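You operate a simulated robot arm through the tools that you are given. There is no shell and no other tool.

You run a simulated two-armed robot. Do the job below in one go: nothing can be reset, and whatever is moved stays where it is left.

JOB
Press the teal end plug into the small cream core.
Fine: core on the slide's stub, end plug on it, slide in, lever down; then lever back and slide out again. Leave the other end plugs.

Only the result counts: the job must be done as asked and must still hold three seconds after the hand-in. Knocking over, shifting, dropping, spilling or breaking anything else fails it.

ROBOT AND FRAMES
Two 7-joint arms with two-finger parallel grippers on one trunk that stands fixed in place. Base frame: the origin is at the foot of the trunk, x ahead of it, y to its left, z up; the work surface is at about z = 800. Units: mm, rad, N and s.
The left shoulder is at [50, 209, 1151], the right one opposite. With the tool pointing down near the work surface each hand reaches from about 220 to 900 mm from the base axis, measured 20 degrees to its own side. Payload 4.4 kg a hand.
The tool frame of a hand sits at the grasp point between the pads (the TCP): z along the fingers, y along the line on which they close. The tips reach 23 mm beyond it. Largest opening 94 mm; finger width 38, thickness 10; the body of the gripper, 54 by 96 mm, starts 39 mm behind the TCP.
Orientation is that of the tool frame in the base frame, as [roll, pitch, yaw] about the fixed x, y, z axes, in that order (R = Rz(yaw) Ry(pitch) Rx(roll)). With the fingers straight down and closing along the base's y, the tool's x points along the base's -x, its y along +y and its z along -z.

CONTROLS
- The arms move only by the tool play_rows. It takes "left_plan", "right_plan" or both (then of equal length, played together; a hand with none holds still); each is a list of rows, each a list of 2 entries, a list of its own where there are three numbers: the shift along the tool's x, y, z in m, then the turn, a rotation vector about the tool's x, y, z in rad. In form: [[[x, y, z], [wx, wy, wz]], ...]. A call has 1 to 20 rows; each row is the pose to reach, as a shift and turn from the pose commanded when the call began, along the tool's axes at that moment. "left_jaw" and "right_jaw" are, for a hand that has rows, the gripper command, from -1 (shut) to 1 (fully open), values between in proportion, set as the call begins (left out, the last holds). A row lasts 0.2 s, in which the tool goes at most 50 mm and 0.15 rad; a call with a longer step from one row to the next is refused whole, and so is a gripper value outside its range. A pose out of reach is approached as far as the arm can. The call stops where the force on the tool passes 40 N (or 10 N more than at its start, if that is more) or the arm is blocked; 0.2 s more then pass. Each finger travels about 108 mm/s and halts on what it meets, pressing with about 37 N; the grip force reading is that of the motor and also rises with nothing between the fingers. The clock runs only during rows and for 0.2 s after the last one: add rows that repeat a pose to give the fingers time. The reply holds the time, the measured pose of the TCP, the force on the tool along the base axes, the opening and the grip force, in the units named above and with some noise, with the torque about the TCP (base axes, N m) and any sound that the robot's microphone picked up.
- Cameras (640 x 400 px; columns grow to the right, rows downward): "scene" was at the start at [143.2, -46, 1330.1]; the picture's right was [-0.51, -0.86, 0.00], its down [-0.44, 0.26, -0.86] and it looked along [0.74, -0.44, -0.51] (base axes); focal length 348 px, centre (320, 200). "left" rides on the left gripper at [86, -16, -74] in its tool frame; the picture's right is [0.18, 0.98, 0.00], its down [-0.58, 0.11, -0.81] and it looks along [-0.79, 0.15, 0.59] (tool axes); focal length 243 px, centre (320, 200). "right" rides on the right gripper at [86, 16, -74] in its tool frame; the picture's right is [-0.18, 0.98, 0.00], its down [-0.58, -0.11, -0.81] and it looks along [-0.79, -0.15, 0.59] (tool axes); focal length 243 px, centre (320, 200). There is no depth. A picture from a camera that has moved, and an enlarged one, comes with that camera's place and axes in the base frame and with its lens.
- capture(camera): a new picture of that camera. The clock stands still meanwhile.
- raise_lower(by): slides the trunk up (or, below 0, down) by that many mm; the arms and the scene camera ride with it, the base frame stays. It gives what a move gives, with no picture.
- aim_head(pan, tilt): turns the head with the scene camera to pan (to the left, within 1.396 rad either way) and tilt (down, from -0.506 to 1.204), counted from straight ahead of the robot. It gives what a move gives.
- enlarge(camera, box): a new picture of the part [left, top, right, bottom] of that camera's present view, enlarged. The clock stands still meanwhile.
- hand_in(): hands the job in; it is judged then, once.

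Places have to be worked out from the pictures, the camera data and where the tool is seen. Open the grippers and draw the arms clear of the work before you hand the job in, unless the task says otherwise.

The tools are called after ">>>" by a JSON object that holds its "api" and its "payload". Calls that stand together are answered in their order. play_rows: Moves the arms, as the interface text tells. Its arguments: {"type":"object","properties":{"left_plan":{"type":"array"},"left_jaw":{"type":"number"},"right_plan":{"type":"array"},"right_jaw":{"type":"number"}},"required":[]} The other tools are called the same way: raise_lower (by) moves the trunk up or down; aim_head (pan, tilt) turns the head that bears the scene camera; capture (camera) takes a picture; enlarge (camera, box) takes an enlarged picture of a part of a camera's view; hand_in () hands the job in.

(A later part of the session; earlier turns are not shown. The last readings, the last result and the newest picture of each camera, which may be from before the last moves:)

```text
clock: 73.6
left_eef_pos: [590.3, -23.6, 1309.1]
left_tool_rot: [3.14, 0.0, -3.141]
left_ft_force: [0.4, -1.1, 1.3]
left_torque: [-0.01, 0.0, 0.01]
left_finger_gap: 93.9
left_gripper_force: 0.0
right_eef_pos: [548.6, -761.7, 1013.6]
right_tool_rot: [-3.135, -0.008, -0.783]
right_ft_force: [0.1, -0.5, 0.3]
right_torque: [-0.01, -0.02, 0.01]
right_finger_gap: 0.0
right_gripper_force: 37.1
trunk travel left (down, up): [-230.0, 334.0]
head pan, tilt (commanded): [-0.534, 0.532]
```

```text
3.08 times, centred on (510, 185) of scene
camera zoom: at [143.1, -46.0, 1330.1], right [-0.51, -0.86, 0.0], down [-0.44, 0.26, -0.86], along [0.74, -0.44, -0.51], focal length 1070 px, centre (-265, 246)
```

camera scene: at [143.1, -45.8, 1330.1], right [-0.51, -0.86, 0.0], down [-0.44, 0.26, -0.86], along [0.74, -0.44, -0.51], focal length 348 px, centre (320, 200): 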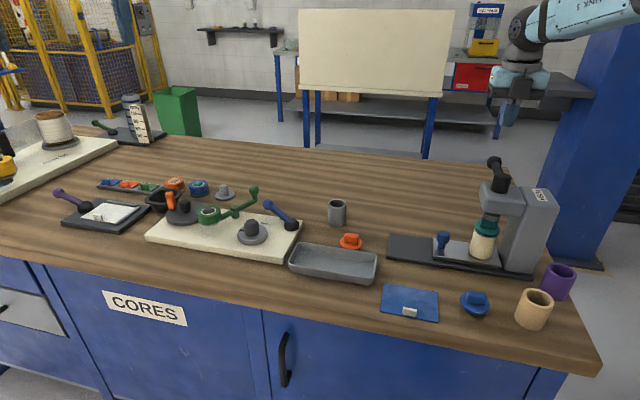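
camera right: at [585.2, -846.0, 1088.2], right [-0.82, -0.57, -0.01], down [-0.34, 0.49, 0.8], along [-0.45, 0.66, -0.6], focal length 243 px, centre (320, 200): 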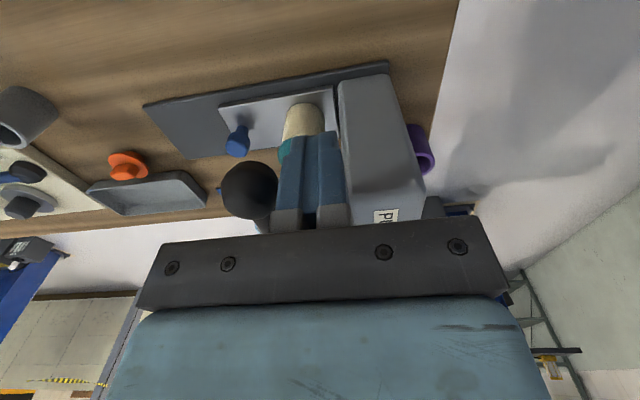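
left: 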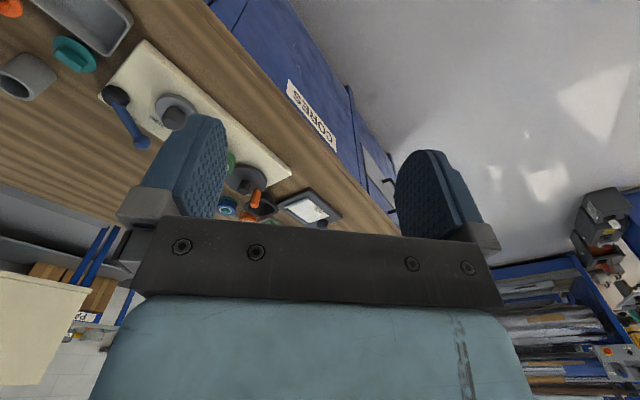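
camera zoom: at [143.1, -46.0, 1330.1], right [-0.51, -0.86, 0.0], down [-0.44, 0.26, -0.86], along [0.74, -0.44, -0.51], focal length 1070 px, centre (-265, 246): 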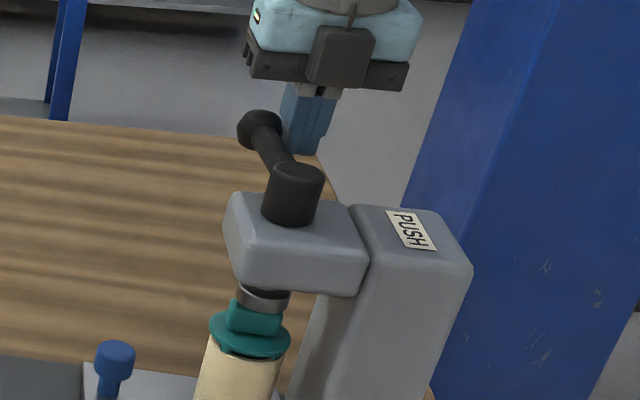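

The lever swings freely toward -u about its vertical hub. I now follow the arc around the hub (radius ≈94 mm), turning the hand with it, first to about 0.55 rad, and watch the ram.

>>> {"api": "play_rows", "payload": {"right_plan": [[[0.0017, -0.0101, 0], [0, 0, -0.105]], [[0.0023, -0.0198, 0], [0, 0, -0.205]], [[0.002, -0.0295, 0], [0, 0, -0.305]], [[0.0007, -0.0392, 0], [0, 0, -0.405]], [[-0.0016, -0.0486, 0], [0, 0, -0.505]], [[-0.0016, -0.0486, 0], [0, 0, -0.505]]]}}

>>> {"api": "enlarge", "payload": {"camera": "scene", "box": [445, 120, 555, 260]}}

>>> {"api": "capture", "payload": {"camera": "right"}}

```text
clock: 75.0
left_eef_pos: [591.7, -23.1, 1307.4]
left_tool_rot: [-3.141, -0.001, 3.141]
left_ft_force: [0.5, -0.1, 0.2]
left_torque: [0.02, 0.0, 0.01]
left_finger_gap: 94.2
left_gripper_force: 0.0
right_eef_pos: [581.0, -726.0, 1014.6]
right_tool_rot: [-3.136, -0.008, -0.275]
right_ft_force: [0.5, -0.5, 0.2]
right_torque: [0.01, 0.01, -0.01]
right_finger_gap: 0.0
right_gripper_force: 36.6
trunk travel left (down, up): [-230.0, 334.0]
head pan, tilt (commanded): [-0.534, 0.532]
```

```text
2.86 times, centred on (500, 190) of scene
camera zoom: at [143.1, -46.0, 1330.1], right [-0.51, -0.86, 0.0], down [-0.44, 0.26, -0.86], along [0.74, -0.44, -0.51], focal length 993 px, centre (-194, 229)
```

zoom: 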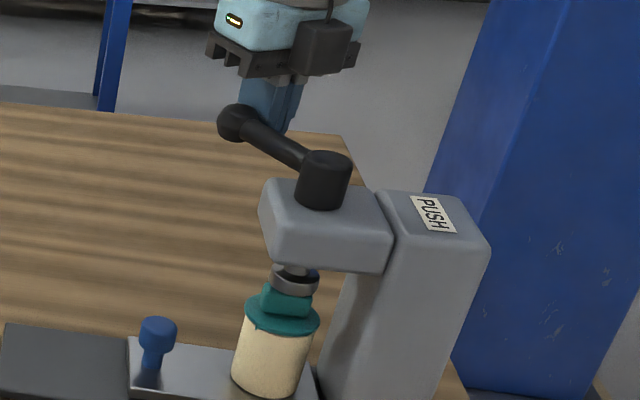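

```text
taken
camera right: at [659.7, -764.4, 1089.8], right [-0.45, -0.9, -0.01], down [-0.54, 0.26, 0.8], along [-0.72, 0.36, -0.6], focal length 243 px, centre (320, 200)
```

right: 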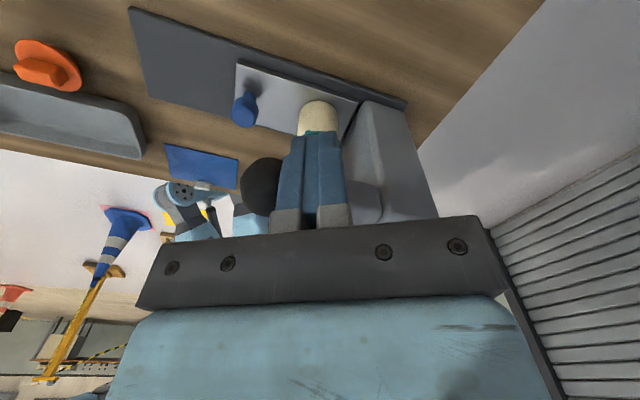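

Turning the lever lowers the ram: its shaft now shows under the head, nearly at the plug. I continue the arc slowly to about 0.85 rad, watching force and sounds.

>>> {"api": "play_rows", "payload": {"right_plan": [[[0.0009, -0.0048, 0], [0, 0, -0.05]], [[0.0017, -0.0096, 0], [0, 0, -0.1]], [[0.0021, -0.0145, 0], [0, 0, -0.15]], [[0.0023, -0.0193, 0], [0, 0, -0.2]], [[0.0023, -0.0242, 0], [0, 0, -0.25]], [[0.002, -0.029, 0], [0, 0, -0.3]], [[0.002, -0.029, 0], [0, 0, -0.3]]]}}

>>> {"api": "enlarge", "payload": {"camera": "scene", "box": [445, 120, 555, 260]}}

```text
clock: 76.6
left_eef_pos: [590.6, -23.3, 1307.5]
left_tool_rot: [-3.14, 0.0, 3.141]
left_ft_force: [0.5, 1.1, -0.1]
left_torque: [0.0, -0.01, 0.01]
left_finger_gap: 93.9
left_gripper_force: 0.1
right_eef_pos: [591.2, -699.4, 1014.3]
right_tool_rot: [-3.141, -0.009, 0.023]
right_ft_force: [0.1, -0.2, 0.2]
right_torque: [-0.04, 0.01, -0.03]
right_finger_gap: 0.2
right_gripper_force: 37.0
trunk travel left (down, up): [-230.0, 334.0]
head pan, tilt (commanded): [-0.534, 0.532]
```

```text
2.86 times, centred on (500, 190) of scene
camera zoom: at [143.2, -46.0, 1330.1], right [-0.51, -0.86, 0.0], down [-0.44, 0.26, -0.86], along [0.74, -0.44, -0.51], focal length 993 px, centre (-194, 229)
```

zoom: 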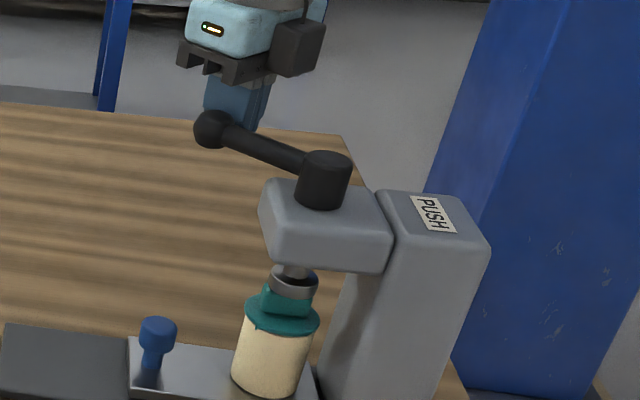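

The ram is on the block now. I zoom on the plug and continue the arc.

>>> {"api": "enlarge", "payload": {"camera": "scene", "box": [470, 195, 530, 250]}}

>>> {"api": "play_rows", "payload": {"right_plan": [[[0.0009, -0.0048, 0], [0, 0, -0.05]], [[0.0017, -0.0096, 0], [0, 0, -0.1]], [[0.0021, -0.0145, 0], [0, 0, -0.15]], [[0.0023, -0.0193, 0], [0, 0, -0.2]], [[0.0023, -0.0242, 0], [0, 0, -0.25]], [[0.002, -0.029, 0], [0, 0, -0.3]], [[0.002, -0.029, 0], [0, 0, -0.3]]]}}

>>> {"api": "enlarge", "payload": {"camera": "scene", "box": [470, 195, 530, 250]}}

>>> {"api": "enlarge", "payload": {"camera": "scene", "box": [425, 120, 555, 260]}}

```text
7.27 times, centred on (500, 222) of scene
camera zoom: at [143.2, -46.0, 1330.1], right [-0.51, -0.86, 0.0], down [-0.44, 0.26, -0.86], along [0.74, -0.44, -0.51], focal length 2528 px, centre (-989, 36)
```

zoom: 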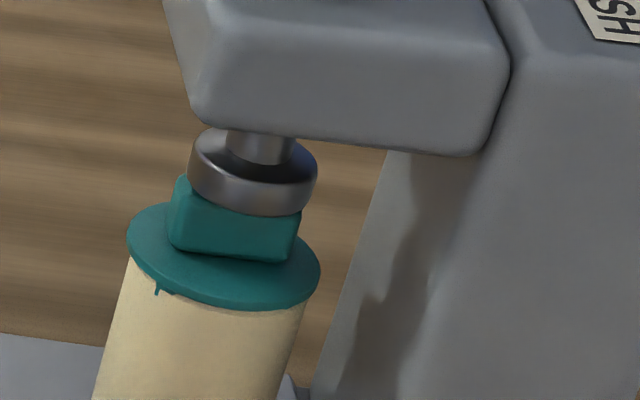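

```text
clock: 78.2
left_eef_pos: [591.2, -24.4, 1308.6]
left_tool_rot: [3.141, 0.001, 3.141]
left_ft_force: [-0.2, 0.0, 0.0]
left_torque: [0.0, -0.04, -0.02]
left_finger_gap: 94.0
left_gripper_force: 0.1
right_eef_pos: [594.9, -669.6, 1013.0]
right_tool_rot: [-3.141, -0.01, 0.323]
right_ft_force: [-0.1, -7.8, 1.7]
right_torque: [0.0, 0.03, 0.12]
right_finger_gap: 0.0
right_gripper_force: 37.0
trunk travel left (down, up): [-230.0, 334.0]
head pan, tilt (commanded): [-0.534, 0.532]
```

```text
7.27 times, centred on (500, 222) of scene
camera zoom: at [142.9, -46.7, 1330.1], right [-0.51, -0.86, 0.0], down [-0.44, 0.26, -0.86], along [0.74, -0.44, -0.51], focal length 2528 px, centre (-989, 36)
```

zoom: 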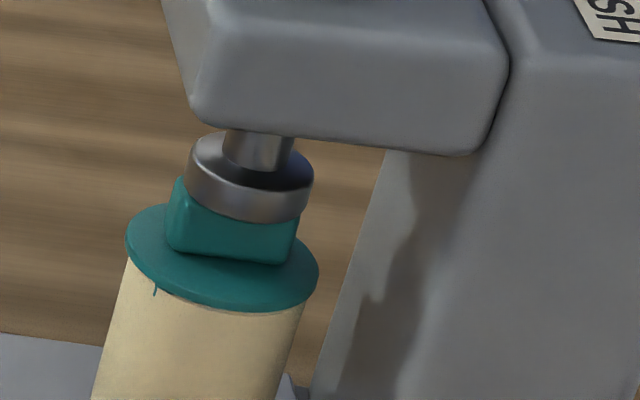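

```text
2.86 times, centred on (490, 190) of scene
camera zoom: at [142.9, -46.7, 1330.1], right [-0.51, -0.86, 0.0], down [-0.44, 0.26, -0.86], along [0.74, -0.44, -0.51], focal length 993 px, centre (-166, 229)
```

zoom: 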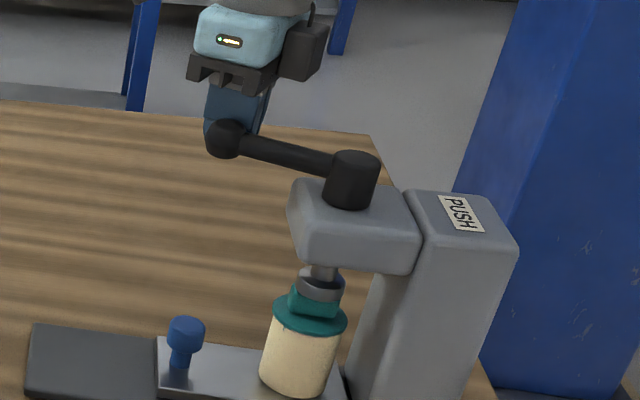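

The flange is almost on the rim with 8 N of lever force. I continue the arc toward the lever's stop.

>>> {"api": "play_rows", "payload": {"right_plan": [[[0.0009, -0.0048, 0], [0, 0, -0.05]], [[0.0017, -0.0096, 0], [0, 0, -0.1]], [[0.0021, -0.0145, 0], [0, 0, -0.15]], [[0.0023, -0.0193, 0], [0, 0, -0.2]], [[0.0023, -0.0242, 0], [0, 0, -0.25]], [[0.0023, -0.0242, 0], [0, 0, -0.25]]]}}

>>> {"api": "enlarge", "payload": {"camera": "scene", "box": [470, 195, 530, 250]}}

>>> {"api": "enlarge", "payload": {"camera": "scene", "box": [425, 120, 555, 260]}}

```text
clock: 79.2
left_eef_pos: [592.1, -25.9, 1307.0]
left_tool_rot: [3.141, -0.003, -3.139]
left_ft_force: [-0.1, 1.3, 0.3]
left_torque: [-0.01, -0.01, 0.04]
left_finger_gap: 93.9
left_gripper_force: 0.1
right_eef_pos: [593.4, -659.2, 1013.2]
right_tool_rot: [3.13, -0.013, 0.496]
right_ft_force: [15.1, -26.7, 1.9]
right_torque: [-0.04, -0.06, 0.17]
right_finger_gap: 0.0
right_gripper_force: 36.9
trunk travel left (down, up): [-230.0, 334.0]
head pan, tilt (commanded): [-0.534, 0.532]
stopped in row 4 (right hand): the force on the tool passed its limit at 42 N (the readings are from after the stop); the commanded pose is now the measured one
```

```text
7.27 times, centred on (500, 222) of scene
camera zoom: at [144.4, -48.8, 1329.7], right [-0.51, -0.86, 0.0], down [-0.44, 0.26, -0.86], along [0.74, -0.44, -0.51], focal length 2528 px, centre (-989, 36)
```

zoom: 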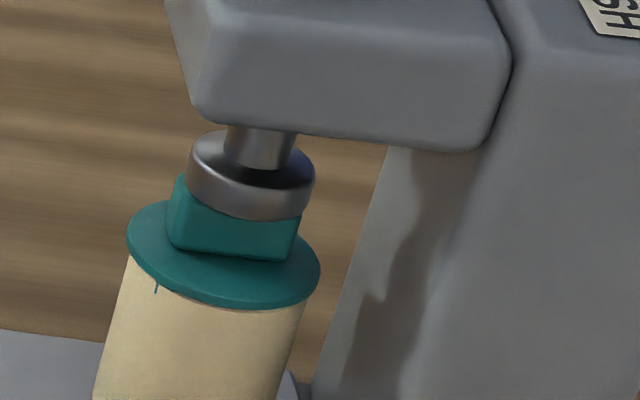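

```text
2.86 times, centred on (490, 190) of scene
camera zoom: at [144.4, -48.8, 1329.7], right [-0.51, -0.86, 0.0], down [-0.44, 0.26, -0.86], along [0.74, -0.44, -0.51], focal length 993 px, centre (-166, 229)
```

zoom: 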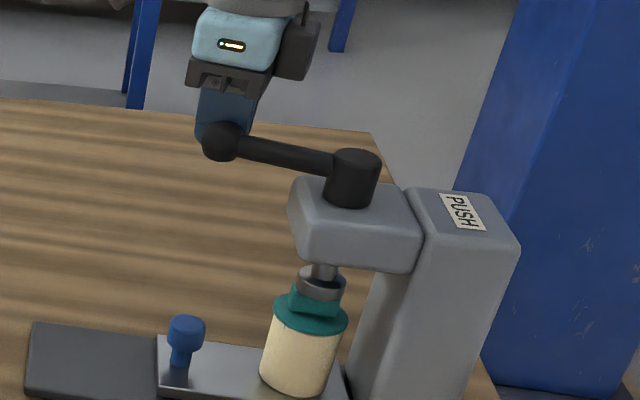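

The lever is blocked at 42 N at about 70° of swing. I look at the plug from the hand camera as well.

>>> {"api": "capture", "payload": {"camera": "right"}}

>>> {"api": "enlarge", "payload": {"camera": "scene", "box": [478, 205, 518, 235]}}

```text
taken
camera right: at [675.7, -631.7, 1089.8], right [0.31, -0.95, 0.01], down [-0.58, -0.18, 0.8], along [-0.76, -0.25, -0.6], focal length 243 px, centre (320, 200)
```

right: 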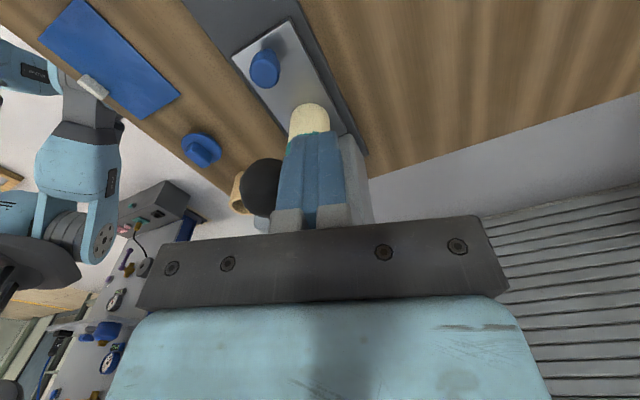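

```text
13.33 times, centred on (498, 220) of scene
camera zoom: at [144.4, -48.8, 1329.7], right [-0.51, -0.86, 0.0], down [-0.44, 0.26, -0.86], along [0.74, -0.44, -0.51], focal length 4635 px, centre (-2053, -67)
```

zoom: 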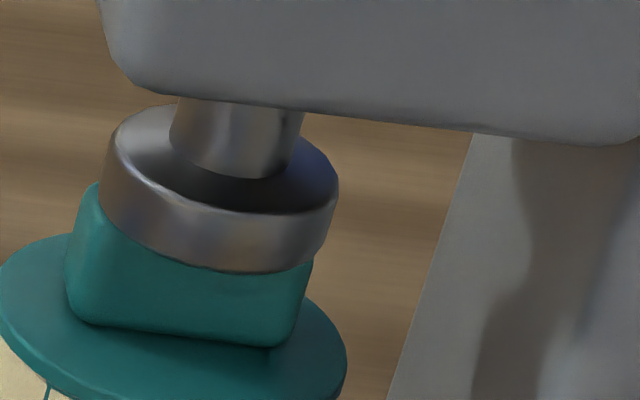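

I zoom on the flange/rim joint.

>>> {"api": "enlarge", "payload": {"camera": "scene", "box": [475, 218, 519, 251]}}

```text
12.12 times, centred on (497, 234) of scene
camera zoom: at [144.4, -48.8, 1329.7], right [-0.51, -0.86, 0.0], down [-0.44, 0.26, -0.86], along [0.74, -0.44, -0.51], focal length 4214 px, centre (-1826, -218)
```

zoom: 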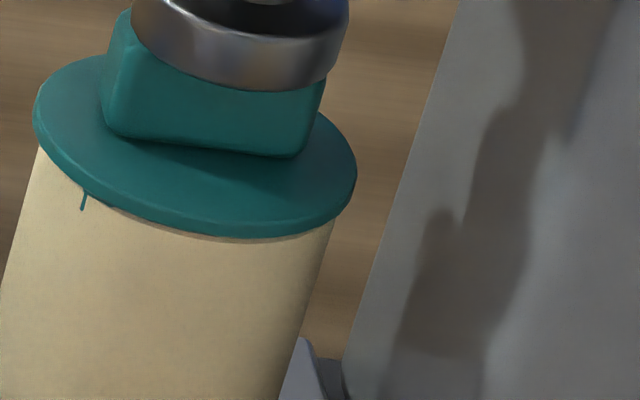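

The flange looks flush on the core's rim. I apply one more firm push at the lever's end to make sure, then look again.

>>> {"api": "play_rows", "payload": {"right_plan": [[[0, -0.001, 0], [0, 0, -0.01]], [[0, -0.002, 0], [0, 0, -0.02]], [[0, -0.003, 0], [0, 0, -0.02]], [[0, -0.004, 0], [0, 0, -0.02]], [[0, -0.005, 0], [0, 0, -0.02]]]}}

>>> {"api": "enlarge", "payload": {"camera": "scene", "box": [475, 218, 519, 251]}}

>>> {"api": "enlarge", "payload": {"camera": "scene", "box": [425, 120, 555, 260]}}

```text
clock: 79.9
left_eef_pos: [593.8, -26.0, 1305.0]
left_tool_rot: [3.141, -0.004, -3.14]
left_ft_force: [-1.1, -0.2, 0.7]
left_torque: [-0.01, 0.0, -0.01]
left_finger_gap: 94.0
left_gripper_force: 0.1
right_eef_pos: [594.1, -658.4, 1014.6]
right_tool_rot: [3.126, -0.014, 0.515]
right_ft_force: [15.7, -27.5, -0.4]
right_torque: [-0.05, -0.01, 0.18]
right_finger_gap: 0.0
right_gripper_force: 36.5
trunk travel left (down, up): [-230.0, 334.0]
head pan, tilt (commanded): [-0.534, 0.532]
stopped in row 3 (right hand): the force on the tool passed its limit at 41 N (the readings are from after the stop); the commanded pose is now the measured one
```

```text
12.12 times, centred on (497, 234) of scene
camera zoom: at [145.0, -49.2, 1329.5], right [-0.51, -0.86, 0.0], down [-0.44, 0.26, -0.86], along [0.74, -0.44, -0.51], focal length 4214 px, centre (-1826, -218)
```

zoom: 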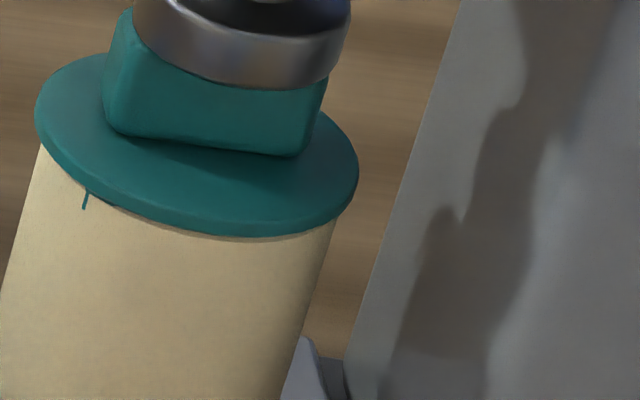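

```text
2.86 times, centred on (490, 190) of scene
camera zoom: at [145.0, -49.2, 1329.5], right [-0.51, -0.86, 0.0], down [-0.44, 0.26, -0.86], along [0.74, -0.44, -0.51], focal length 993 px, centre (-166, 229)
```

zoom: 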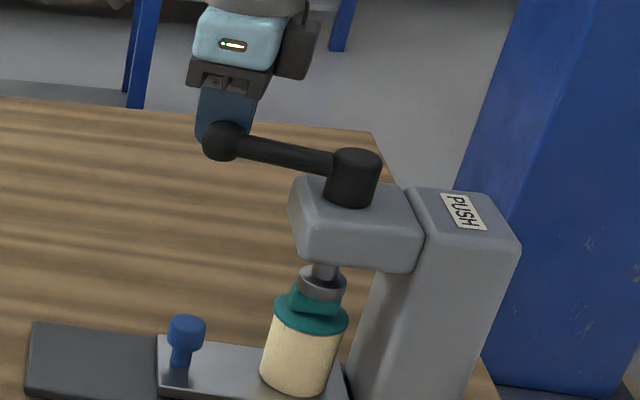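

Hard stop confirmed with the flange flush. Now I bring the lever back: I back off, lift over the ball, and come down on its other side.

>>> {"api": "play_rows", "payload": {"right_plan": [[[0, 0.006, 0], [0, 0, 0]], [[0, 0.012, 0], [0, 0, 0]], [[0, 0.012, -0.03], [0, 0, 0]], [[0, 0.012, -0.055], [0, 0, 0]], [[0, -0.02, -0.055], [0, 0, 0]], [[0, -0.05, -0.055], [0, 0, 0]], [[0, -0.068, -0.055], [0, 0, 0]], [[0, -0.068, -0.055], [0, 0, 0]]]}}

>>> {"api": "enlarge", "payload": {"camera": "scene", "box": [425, 120, 555, 260]}}

>>> {"api": "capture", "payload": {"camera": "right"}}

```text
clock: 81.7
left_eef_pos: [589.9, -22.9, 1308.5]
left_tool_rot: [-3.14, 0.0, 3.141]
left_ft_force: [-0.4, 0.1, 0.3]
left_torque: [0.01, 0.03, 0.0]
left_finger_gap: 94.1
left_gripper_force: 0.0
right_eef_pos: [555.4, -595.1, 1070.9]
right_tool_rot: [3.127, -0.014, 0.518]
right_ft_force: [0.1, -0.4, 1.1]
right_torque: [-0.03, 0.01, -0.01]
right_finger_gap: 0.0
right_gripper_force: 37.1
trunk travel left (down, up): [-230.0, 334.0]
head pan, tilt (commanded): [-0.534, 0.532]
```

```text
2.86 times, centred on (490, 190) of scene
camera zoom: at [143.0, -45.9, 1330.1], right [-0.51, -0.86, 0.0], down [-0.44, 0.26, -0.86], along [0.74, -0.44, -0.51], focal length 993 px, centre (-166, 229)
```

zoom: 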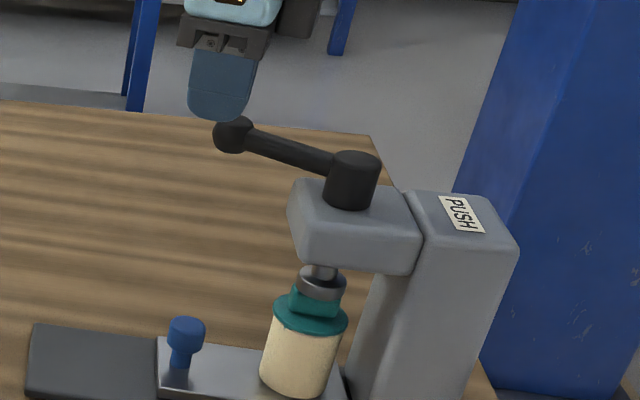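

```text
taken
camera right: at [637.3, -565.7, 1146.0], right [0.33, -0.95, 0.01], down [-0.57, -0.19, 0.8], along [-0.75, -0.27, -0.6], focal length 243 px, centre (320, 200)
```

right: 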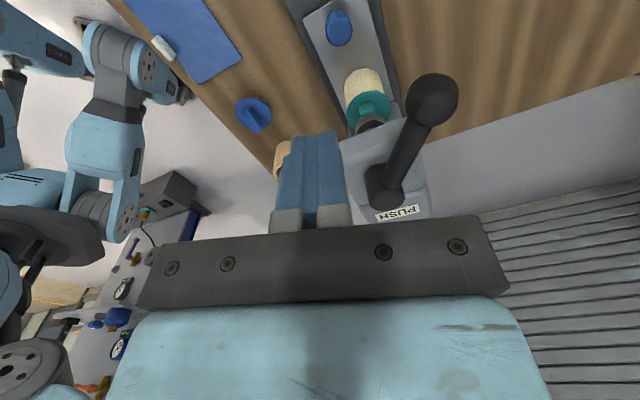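

The lever sprang back slightly to about 1.0 rad by itself. I descend on its leading side and move close to the ball, aligned with its tangent.

>>> {"api": "play_rows", "payload": {"right_plan": [[[0, 0, 0.03], [0, 0, 0]], [[0, 0, 0.057], [0, 0, 0]], [[0.0018, 0.0136, 0.057], [0, 0, 0.1]], [[0.0036, 0.0273, 0.057], [0, 0, 0.2]], [[0.0054, 0.041, 0.057], [0, 0, 0.303]], [[0.0054, 0.041, 0.057], [0, 0, 0.303]]]}}

>>> {"api": "enlarge", "payload": {"camera": "scene", "box": [425, 120, 555, 260]}}

>>> {"api": "capture", "payload": {"camera": "right"}}

```text
clock: 83.1
left_eef_pos: [591.1, -22.8, 1309.2]
left_tool_rot: [3.141, -0.001, 3.141]
left_ft_force: [0.4, -0.3, 0.1]
left_torque: [-0.02, 0.01, 0.01]
left_finger_gap: 94.1
left_gripper_force: 0.1
right_eef_pos: [581.2, -627.9, 1014.3]
right_tool_rot: [3.134, -0.018, 0.214]
right_ft_force: [-0.7, -0.9, -0.4]
right_torque: [0.01, 0.03, -0.01]
right_finger_gap: 0.0
right_gripper_force: 36.7
trunk travel left (down, up): [-230.0, 334.0]
head pan, tilt (commanded): [-0.534, 0.532]
```

```text
2.86 times, centred on (490, 190) of scene
camera zoom: at [143.0, -45.9, 1330.1], right [-0.51, -0.86, 0.0], down [-0.44, 0.26, -0.86], along [0.74, -0.44, -0.51], focal length 993 px, centre (-166, 229)
```

zoom: 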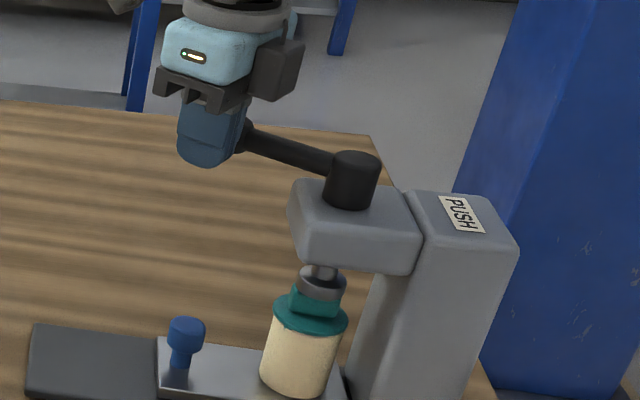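

```text
taken
camera right: at [668.8, -625.1, 1090.4], right [0.03, -1.0, 0.01], down [-0.61, -0.01, 0.8], along [-0.79, -0.03, -0.61], focal length 243 px, centre (320, 200)
```

right: 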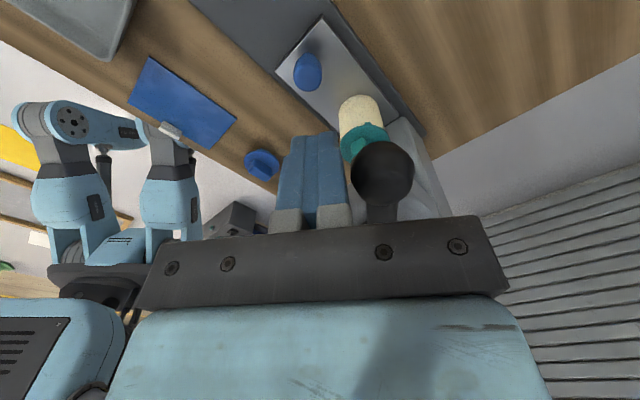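

The fingers are 5 mm from the ball. I push it back along the arc, most of the way to its start.

>>> {"api": "play_rows", "payload": {"right_plan": [[[0.0005, 0.006, 0], [0, 0, 0.03]], [[0.002, 0.0145, 0], [0, 0, 0.1]], [[0.0031, 0.0242, 0], [0, 0, 0.2]], [[0.0032, 0.0339, 0], [0, 0, 0.3]], [[0.0023, 0.0436, 0], [0, 0, 0.4]], [[0.0005, 0.0531, 0], [0, 0, 0.5]], [[-0.0023, 0.0625, 0], [0, 0, 0.6]], [[-0.006, 0.0714, 0], [0, 0, 0.7]], [[-0.0106, 0.08, 0], [0, 0, 0.8]], [[-0.016, 0.0881, 0], [0, 0, 0.9]], [[-0.016, 0.0881, 0], [0, 0, 0.9]]]}}

>>> {"api": "enlarge", "payload": {"camera": "scene", "box": [445, 120, 575, 260]}}

```text
clock: 85.5
left_eef_pos: [590.9, -23.1, 1306.9]
left_tool_rot: [3.141, 0.001, 3.141]
left_ft_force: [-0.5, 0.6, 0.3]
left_torque: [0.01, 0.0, 0.04]
left_finger_gap: 94.0
left_gripper_force: 0.1
right_eef_pos: [585.1, -717.5, 1015.2]
right_tool_rot: [-3.133, -0.017, -0.689]
right_ft_force: [-0.1, 0.4, -0.1]
right_torque: [0.01, -0.02, -0.04]
right_finger_gap: 0.0
right_gripper_force: 37.0
trunk travel left (down, up): [-230.0, 334.0]
head pan, tilt (commanded): [-0.534, 0.532]
```

```text
2.86 times, centred on (510, 190) of scene
camera zoom: at [143.2, -45.9, 1330.1], right [-0.51, -0.86, 0.0], down [-0.44, 0.26, -0.86], along [0.74, -0.44, -0.51], focal length 993 px, centre (-223, 229)
```

zoom: 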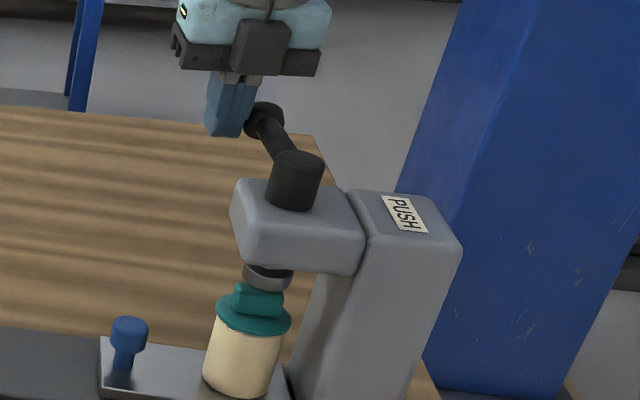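

The lever is nearly back and the ram is up, with the plug left in the core. I push the last bit until it meets its stop.

>>> {"api": "play_rows", "payload": {"right_plan": [[[0.0008, 0.003, 0], [0, 0, 0.03]], [[0.0014, 0.006, 0], [0, 0, 0.06]], [[0.002, 0.009, 0], [0, 0, 0.09]], [[0.0022, 0.011, 0], [0, 0, 0.1]], [[0.0022, 0.0125, 0], [0, 0, 0.1]], [[0.0022, 0.0125, 0], [0, 0, 0.1]]]}}

>>> {"api": "enlarge", "payload": {"camera": "scene", "box": [445, 120, 575, 260]}}

```text
clock: 86.9
left_eef_pos: [591.4, -20.8, 1307.1]
left_tool_rot: [-3.139, -0.002, 3.141]
left_ft_force: [-0.6, 0.0, -0.3]
left_torque: [0.0, -0.01, -0.03]
left_finger_gap: 94.0
left_gripper_force: 0.0
right_eef_pos: [578.7, -726.5, 1016.7]
right_tool_rot: [-3.134, -0.016, -0.784]
right_ft_force: [7.0, 12.2, -0.5]
right_torque: [0.01, -0.03, -0.06]
right_finger_gap: 0.3
right_gripper_force: 37.1
trunk travel left (down, up): [-230.0, 334.0]
head pan, tilt (commanded): [-0.534, 0.532]
```

```text
2.86 times, centred on (510, 190) of scene
camera zoom: at [144.0, -44.5, 1330.0], right [-0.51, -0.86, 0.0], down [-0.44, 0.26, -0.86], along [0.74, -0.44, -0.51], focal length 993 px, centre (-223, 229)
```

zoom: 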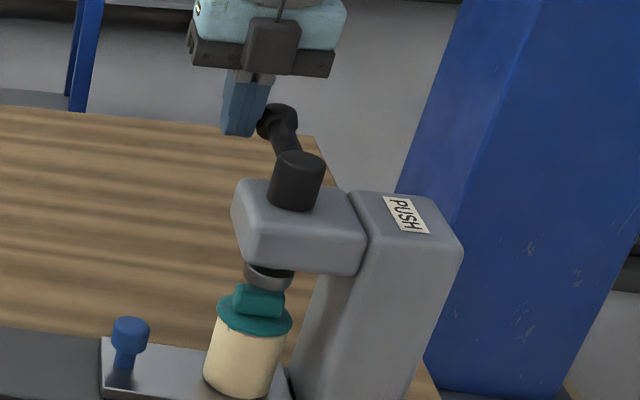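

The lever is back at its stop (14 N). I back off, lift, and check the plug closely.

>>> {"api": "play_rows", "payload": {"right_plan": [[[0, -0.006, 0], [0, 0, 0]], [[0, -0.012, 0], [0, 0, 0]], [[0, -0.012, -0.035], [0, 0, 0]], [[0, -0.012, -0.07], [0, 0, 0]], [[0, -0.012, -0.07], [0, 0, 0]]]}}

>>> {"api": "enlarge", "payload": {"camera": "scene", "box": [470, 195, 530, 250]}}

>>> {"api": "enlarge", "payload": {"camera": "scene", "box": [445, 120, 575, 260]}}

```text
clock: 88.1
left_eef_pos: [590.7, -24.5, 1307.4]
left_tool_rot: [-3.141, 0.0, 3.14]
left_ft_force: [-0.2, 0.3, -0.2]
left_torque: [0.03, -0.01, 0.0]
left_finger_gap: 94.0
left_gripper_force: 0.1
right_eef_pos: [588.0, -718.6, 1085.0]
right_tool_rot: [-3.132, -0.016, -0.786]
right_ft_force: [0.3, 0.4, 0.3]
right_torque: [0.05, -0.02, 0.01]
right_finger_gap: 0.0
right_gripper_force: 37.0
trunk travel left (down, up): [-230.0, 334.0]
head pan, tilt (commanded): [-0.534, 0.532]
```

```text
7.27 times, centred on (500, 222) of scene
camera zoom: at [143.3, -46.5, 1330.0], right [-0.51, -0.86, 0.0], down [-0.44, 0.26, -0.86], along [0.74, -0.44, -0.51], focal length 2528 px, centre (-989, 36)
```

zoom: 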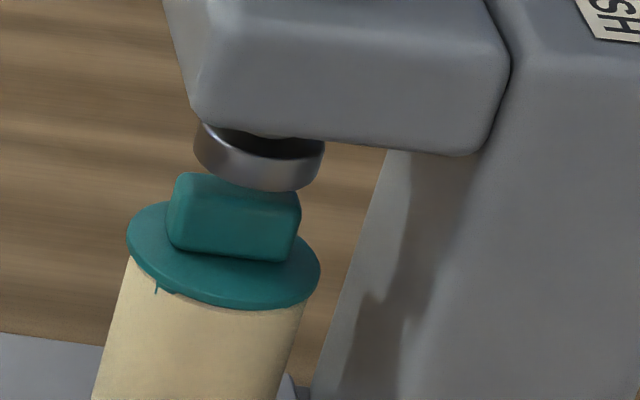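

```text
2.86 times, centred on (510, 190) of scene
camera zoom: at [143.3, -46.5, 1330.0], right [-0.51, -0.86, 0.0], down [-0.44, 0.26, -0.86], along [0.74, -0.44, -0.51], focal length 993 px, centre (-223, 229)
```

zoom: 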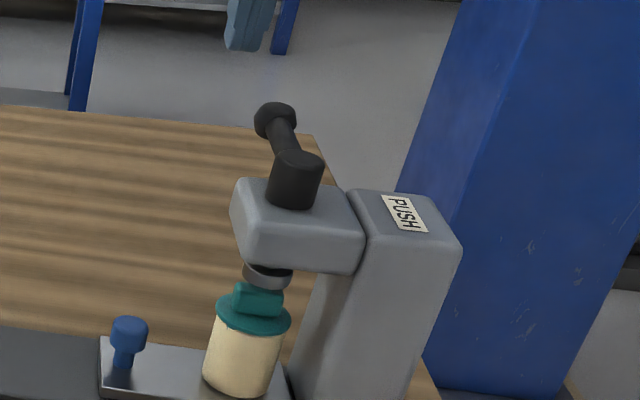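

I compare the flange/rim joint at high zoom with the pressed view.

>>> {"api": "enlarge", "payload": {"camera": "scene", "box": [475, 218, 519, 251]}}

```text
12.12 times, centred on (497, 234) of scene
camera zoom: at [143.3, -46.5, 1330.0], right [-0.51, -0.86, 0.0], down [-0.44, 0.26, -0.86], along [0.74, -0.44, -0.51], focal length 4214 px, centre (-1826, -218)
```

zoom: 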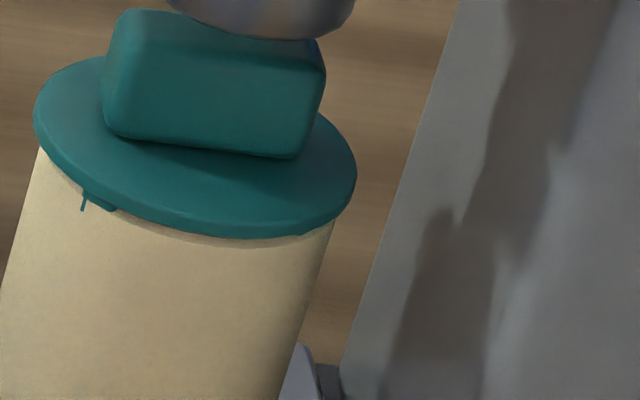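

The joint suggests the plug rose slightly after release and may still stand ~2 mm proud. I move the hand around to the knob side (yaw 0.785) so that its camera can view the joint from a lower angle.

>>> {"api": "play_rows", "payload": {"right_plan": [[[-0.005, -0.01, 0], [0, 0, -0.143]], [[-0.012, -0.02, 0], [0, 0, -0.286]], [[-0.02, -0.032, 0], [0, 0, -0.429]], [[-0.029, -0.044, 0.005], [0, 0, -0.571]], [[-0.038, -0.056, 0.015], [0, 0, -0.714]], [[-0.048, -0.067, 0.025], [0, 0, -0.857]], [[-0.058, -0.078, 0.04], [0, 0, -1.0]], [[-0.068, -0.088, 0.05], [0, 0, -1.143]], [[-0.078, -0.097, 0.06], [0, 0, -1.286]], [[-0.087, -0.105, 0.075], [0, 0, -1.428]], [[-0.094, -0.1122, 0.085], [0, 0, -1.571]], [[-0.094, -0.1122, 0.085], [0, 0, -1.571]]], "right_jaw": 1}}

>>> {"api": "capture", "payload": {"camera": "right"}}

```text
clock: 90.7
left_eef_pos: [591.9, -22.7, 1307.1]
left_tool_rot: [-3.14, 0.0, -3.142]
left_ft_force: [-0.6, 0.3, 0.5]
left_torque: [-0.01, 0.02, -0.02]
left_finger_gap: 94.3
left_gripper_force: 0.1
right_eef_pos: [603.1, -573.9, 1000.0]
right_tool_rot: [3.126, -0.009, 0.787]
right_ft_force: [-0.6, 0.5, -0.2]
right_torque: [-0.05, -0.03, -0.04]
right_finger_gap: 93.9
right_gripper_force: 0.0
trunk travel left (down, up): [-230.0, 334.0]
head pan, tilt (commanded): [-0.534, 0.532]
```

```text
taken
camera right: at [672.7, -523.2, 1074.9], right [0.57, -0.82, 0.01], down [-0.5, -0.33, 0.8], along [-0.65, -0.46, -0.6], focal length 243 px, centre (320, 200)
```

right: 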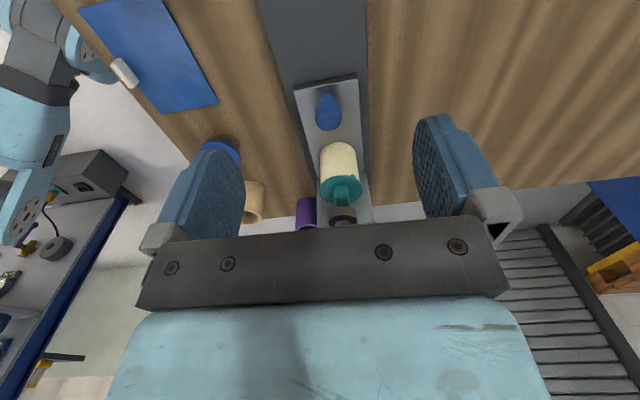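

I tilt the hand 0.6 rad and lower it to z≈918 so its camera looks almost level at the joint.

>>> {"api": "play_rows", "payload": {"right_plan": [[[0, 0, 0.015], [0.004, -0.12, 0]], [[0, 0, 0.03], [0.008, -0.25, 0]], [[0, 0, 0.05], [0.012, -0.38, 0]], [[0, 0, 0.065], [0.015, -0.5, 0]], [[0, 0, 0.082], [0.015, -0.6, 0]], [[0, 0, 0.082], [0.015, -0.6, 0]]]}}

>>> {"api": "capture", "payload": {"camera": "right"}}

```text
clock: 92.1
left_eef_pos: [592.0, -23.7, 1308.5]
left_tool_rot: [-3.142, 0.001, 3.14]
left_ft_force: [1.1, -0.3, 0.2]
left_torque: [-0.02, 0.01, 0.03]
left_finger_gap: 93.9
left_gripper_force: 0.0
right_eef_pos: [604.2, -574.0, 917.2]
right_tool_rot: [3.139, 0.593, 0.778]
right_ft_force: [-0.6, 0.6, 0.0]
right_torque: [0.0, -0.02, 0.05]
right_finger_gap: 93.9
right_gripper_force: 0.1
trunk travel left (down, up): [-230.0, 334.0]
head pan, tilt (commanded): [-0.534, 0.532]
```

```text
taken
camera right: at [695.1, -505.0, 931.2], right [0.58, -0.81, 0.11], down [-0.1, 0.06, 0.99], along [-0.81, -0.59, -0.05], focal length 243 px, centre (320, 200)
```

right: 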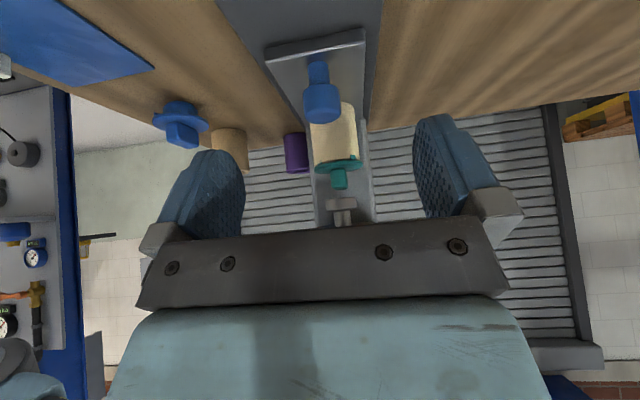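

I zoom on the flange/rim joint from this low view.

>>> {"api": "enlarge", "payload": {"camera": "right", "box": [300, 130, 376, 200]}}

>>> {"api": "enlarge", "payload": {"camera": "right", "box": [308, 145, 368, 185]}}

```text
5.71 times, centred on (338, 165) of right
camera zoom: at [695.1, -505.0, 931.2], right [0.58, -0.81, 0.11], down [-0.1, 0.06, 0.99], along [-0.81, -0.59, -0.05], focal length 1386 px, centre (217, 400)
```

zoom: 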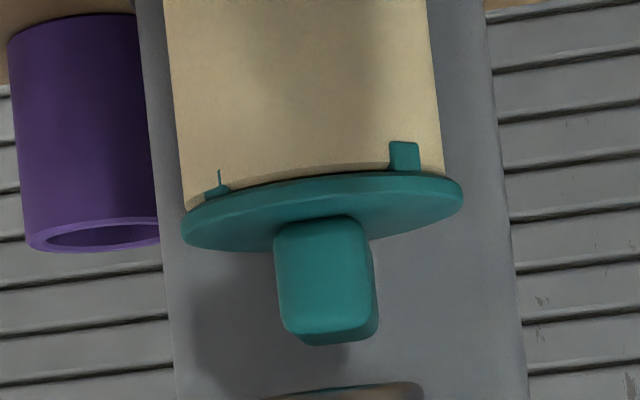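

```text
10.00 times, centred on (338, 165) of right
camera zoom: at [695.1, -505.0, 931.2], right [0.58, -0.81, 0.11], down [-0.1, 0.06, 0.99], along [-0.81, -0.59, -0.05], focal length 2426 px, centre (140, 550)
```

zoom: 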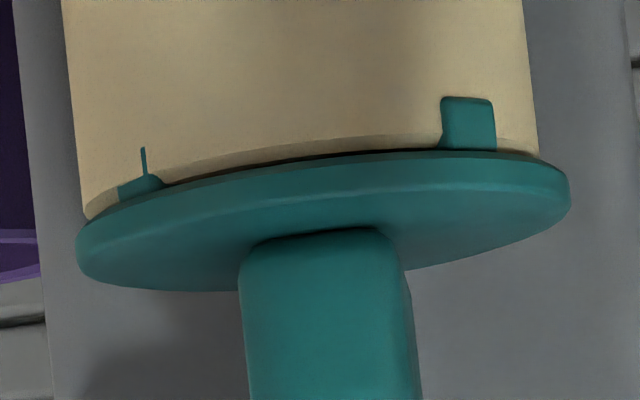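

I magnify the left, centre and right parts of the joint.

>>> {"api": "enlarge", "payload": {"camera": "right", "box": [312, 155, 340, 175]}}

>>> {"api": "enlarge", "payload": {"camera": "right", "box": [338, 150, 366, 170]}}

```text
16.00 times, centred on (326, 165) of right
camera zoom: at [695.1, -505.0, 931.2], right [0.58, -0.81, 0.11], down [-0.1, 0.06, 0.99], along [-0.81, -0.59, -0.05], focal length 3882 px, centre (224, 760)
```

zoom: 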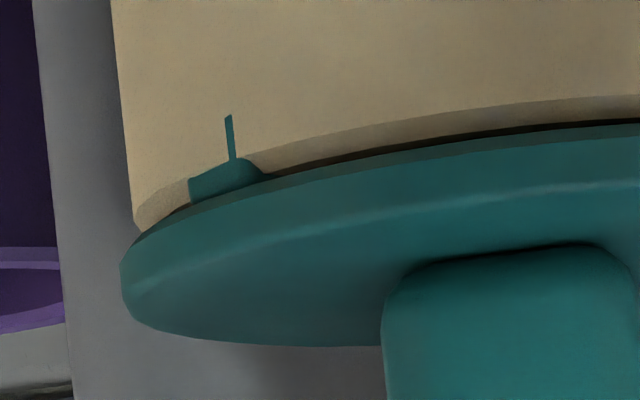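

```text
16.00 times, centred on (352, 160) of right
camera zoom: at [695.1, -505.0, 931.2], right [0.58, -0.81, 0.11], down [-0.1, 0.06, 0.99], along [-0.81, -0.59, -0.05], focal length 3882 px, centre (-192, 840)
```

zoom: 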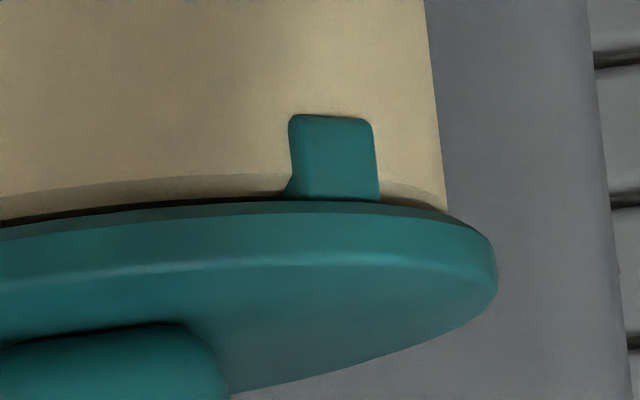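

The joint gap is about 1 mm now. I check from the scene camera whether it is creeping since the release.

>>> {"api": "enlarge", "payload": {"camera": "scene", "box": [475, 218, 519, 251]}}

```text
12.12 times, centred on (497, 234) of scene
camera zoom: at [142.6, -45.5, 1330.2], right [-0.51, -0.86, 0.0], down [-0.44, 0.26, -0.86], along [0.74, -0.44, -0.51], focal length 4214 px, centre (-1826, -218)
```

zoom: 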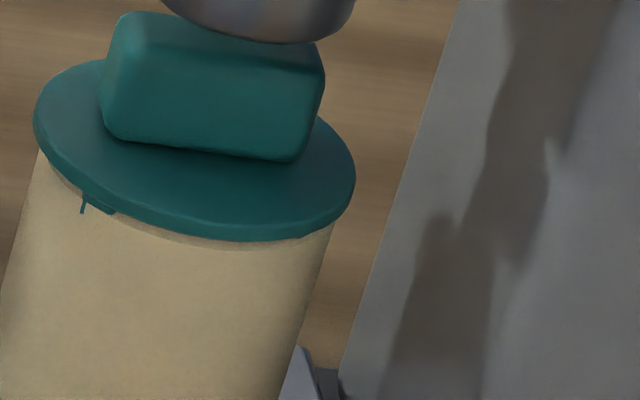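

It is not creeping, but I'd like to be sure the lever reached its real stop, so I'll press a second time, harder. First I level the hand and rise.

>>> {"api": "play_rows", "payload": {"right_plan": [[[-0.0168, 0, -0.0249], [0, 0.12, 0]], [[-0.0335, 0, -0.0497], [0, 0.24, 0]], [[-0.0503, 0, -0.0746], [0, 0.36, 0]], [[-0.0671, 0, -0.0995], [0, 0.48, 0]], [[-0.0839, 0, -0.1243], [0, 0.593, 0]], [[-0.0839, 0, -0.1243], [0, 0.593, 0]]], "right_jaw": -1}}

```text
clock: 93.5
left_eef_pos: [591.2, -23.5, 1306.6]
left_tool_rot: [3.14, -0.001, -3.141]
left_ft_force: [0.0, 0.5, -0.1]
left_torque: [0.01, 0.03, -0.01]
left_finger_gap: 94.0
left_gripper_force: 0.0
right_eef_pos: [603.4, -574.3, 1068.0]
right_tool_rot: [3.139, -0.002, 0.781]
right_ft_force: [-0.9, 0.3, -0.3]
right_torque: [-0.01, -0.03, 0.06]
right_finger_gap: 0.0
right_gripper_force: 36.7
trunk travel left (down, up): [-230.0, 334.0]
head pan, tilt (commanded): [-0.534, 0.532]
```

The hand is level at z 1068. I go over to the +u side of the lever ball, turning to yaw -0.785, staying above the lever.

>>> {"api": "play_rows", "payload": {"right_plan": [[[-0.01, 0.005, -0.015], [0, 0, 0.142]], [[-0.026, 0.013, -0.023], [0, 0, 0.285]], [[-0.043, 0.0215, -0.023], [0, 0, 0.427]], [[-0.06, 0.03, -0.023], [0, 0, 0.57]], [[-0.078, 0.039, -0.023], [0, 0, 0.712]], [[-0.096, 0.048, -0.023], [0, 0, 0.855]], [[-0.114, 0.057, -0.023], [0, 0, 0.997]], [[-0.132, 0.066, -0.023], [0, 0, 1.14]], [[-0.15, 0.075, -0.023], [0, 0, 1.282]], [[-0.168, 0.084, -0.023], [0, 0, 1.425]], [[-0.1858, 0.0929, -0.023], [0, 0, 1.567]], [[-0.1858, 0.0929, -0.023], [0, 0, 1.567]]]}}

>>> {"api": "capture", "payload": {"camera": "right"}}

```text
clock: 96.1
left_eef_pos: [592.4, -22.5, 1307.5]
left_tool_rot: [3.141, 0.001, -3.141]
left_ft_force: [0.2, 0.8, 0.5]
left_torque: [-0.01, -0.01, -0.01]
left_finger_gap: 93.9
left_gripper_force: 0.0
right_eef_pos: [535.6, -770.4, 1090.0]
right_tool_rot: [-3.139, -0.003, -0.787]
right_ft_force: [-0.5, -0.1, 0.2]
right_torque: [0.02, 0.01, 0.01]
right_finger_gap: 0.0
right_gripper_force: 36.8
trunk travel left (down, up): [-230.0, 334.0]
head pan, tilt (commanded): [-0.534, 0.532]
```

```text
taken
camera right: at [585.1, -842.7, 1165.3], right [-0.83, -0.56, 0.0], down [-0.34, 0.49, 0.8], along [-0.45, 0.67, -0.59], focal length 243 px, centre (320, 200)
```

right: 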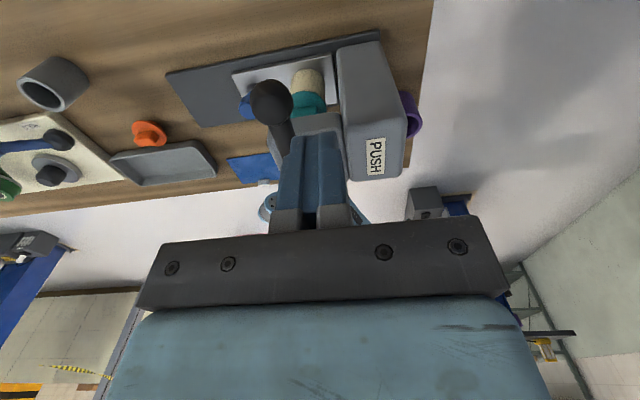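

The fingers are beside the ball on its +u side. I descend to z 1012.

>>> {"api": "play_rows", "payload": {"right_plan": [[[0, 0, 0.03], [0, 0, 0]], [[0, 0, 0.06], [0, 0, 0]], [[0, 0, 0.078], [0, 0, 0]], [[0, 0, 0.078], [0, 0, 0]]]}}

```text
clock: 97.1
left_eef_pos: [592.0, -22.8, 1308.2]
left_tool_rot: [-3.14, 0.0, -3.141]
left_ft_force: [0.1, 0.2, 0.0]
left_torque: [0.0, -0.04, -0.01]
left_finger_gap: 94.0
left_gripper_force: 0.1
right_eef_pos: [536.1, -770.4, 1014.0]
right_tool_rot: [-3.14, -0.004, -0.785]
right_ft_force: [-0.5, -0.2, -0.4]
right_torque: [0.01, -0.01, -0.01]
right_finger_gap: 0.2
right_gripper_force: 37.4
trunk travel left (down, up): [-230.0, 334.0]
head pan, tilt (commanded): [-0.534, 0.532]
```

I swing the lever along its arc to about 1.0 rad as before.

>>> {"api": "play_rows", "payload": {"right_plan": [[[0, -0.0108, 0], [0, 0, 0]], [[0.0021, -0.0203, 0], [0, 0, -0.1]], [[0.0032, -0.03, 0], [0, 0, -0.2]], [[0.0033, -0.0397, 0], [0, 0, -0.3]], [[0.0025, -0.0494, 0], [0, 0, -0.4]], [[0.0007, -0.059, 0], [0, 0, -0.5]], [[-0.002, -0.0683, 0], [0, 0, -0.6]], [[-0.0057, -0.0774, 0], [0, 0, -0.7]], [[-0.0102, -0.086, 0], [0, 0, -0.8]], [[-0.0156, -0.0941, 0], [0, 0, -0.9]], [[-0.0218, -0.1016, 0], [0, 0, -1.0]], [[-0.0218, -0.1016, 0], [0, 0, -1.0]]]}}

>>> {"api": "enlarge", "payload": {"camera": "scene", "box": [425, 120, 555, 260]}}

```text
clock: 99.7
left_eef_pos: [591.7, -23.6, 1307.8]
left_tool_rot: [-3.141, 0.0, 3.141]
left_ft_force: [0.1, 0.4, 0.4]
left_torque: [0.02, 0.0, 0.02]
left_finger_gap: 94.1
left_gripper_force: 0.0
right_eef_pos: [592.1, -683.2, 1012.7]
right_tool_rot: [3.139, -0.002, 0.215]
right_ft_force: [-1.3, -0.1, -0.3]
right_torque: [-0.01, 0.0, 0.01]
right_finger_gap: 0.0
right_gripper_force: 37.8
trunk travel left (down, up): [-230.0, 334.0]
head pan, tilt (commanded): [-0.534, 0.532]
```

```text
2.86 times, centred on (490, 190) of scene
camera zoom: at [143.1, -46.1, 1330.1], right [-0.51, -0.86, 0.0], down [-0.44, 0.26, -0.86], along [0.74, -0.44, -0.51], focal length 993 px, centre (-166, 229)
```

zoom: 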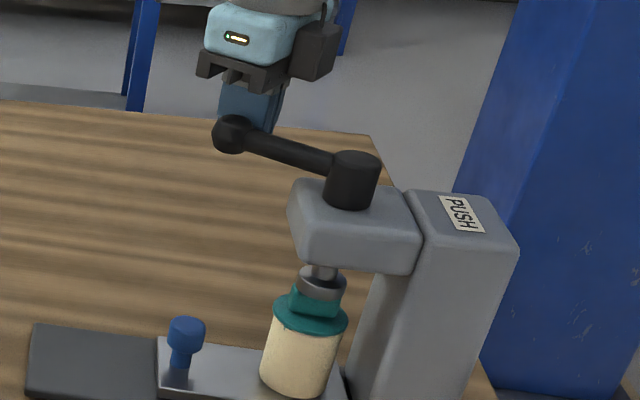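

At 1.0 rad there's no load yet. I press on in smaller steps, first to 1.12 rad.

>>> {"api": "play_rows", "payload": {"right_plan": [[[0.0006, -0.0024, 0], [0, 0, -0.025]], [[0.0012, -0.0047, 0], [0, 0, -0.05]], [[0.0016, -0.0071, 0], [0, 0, -0.075]], [[0.0021, -0.0095, 0], [0, 0, -0.1]], [[0.0023, -0.0115, 0], [0, 0, -0.12]], [[0.0023, -0.0115, 0], [0, 0, -0.12]]]}}

>>> {"api": "enlarge", "payload": {"camera": "scene", "box": [475, 218, 519, 251]}}

```text
clock: 101.1
left_eef_pos: [591.6, -23.1, 1307.7]
left_tool_rot: [3.141, 0.0, -3.142]
left_ft_force: [0.4, 0.5, -0.6]
left_torque: [0.03, 0.01, 0.03]
left_finger_gap: 94.0
left_gripper_force: 0.0
right_eef_pos: [593.1, -673.0, 1011.8]
right_tool_rot: [3.139, -0.003, 0.335]
right_ft_force: [3.5, -5.1, 3.9]
right_torque: [0.04, -0.01, -0.01]
right_finger_gap: 0.0
right_gripper_force: 36.8
trunk travel left (down, up): [-230.0, 334.0]
head pan, tilt (commanded): [-0.534, 0.532]
```

```text
12.12 times, centred on (497, 234) of scene
camera zoom: at [143.3, -46.2, 1330.1], right [-0.51, -0.86, 0.0], down [-0.44, 0.26, -0.86], along [0.74, -0.44, -0.51], focal length 4214 px, centre (-1826, -218)
```

zoom: 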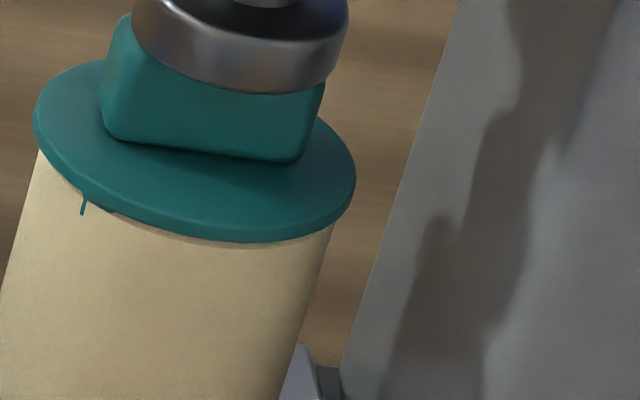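

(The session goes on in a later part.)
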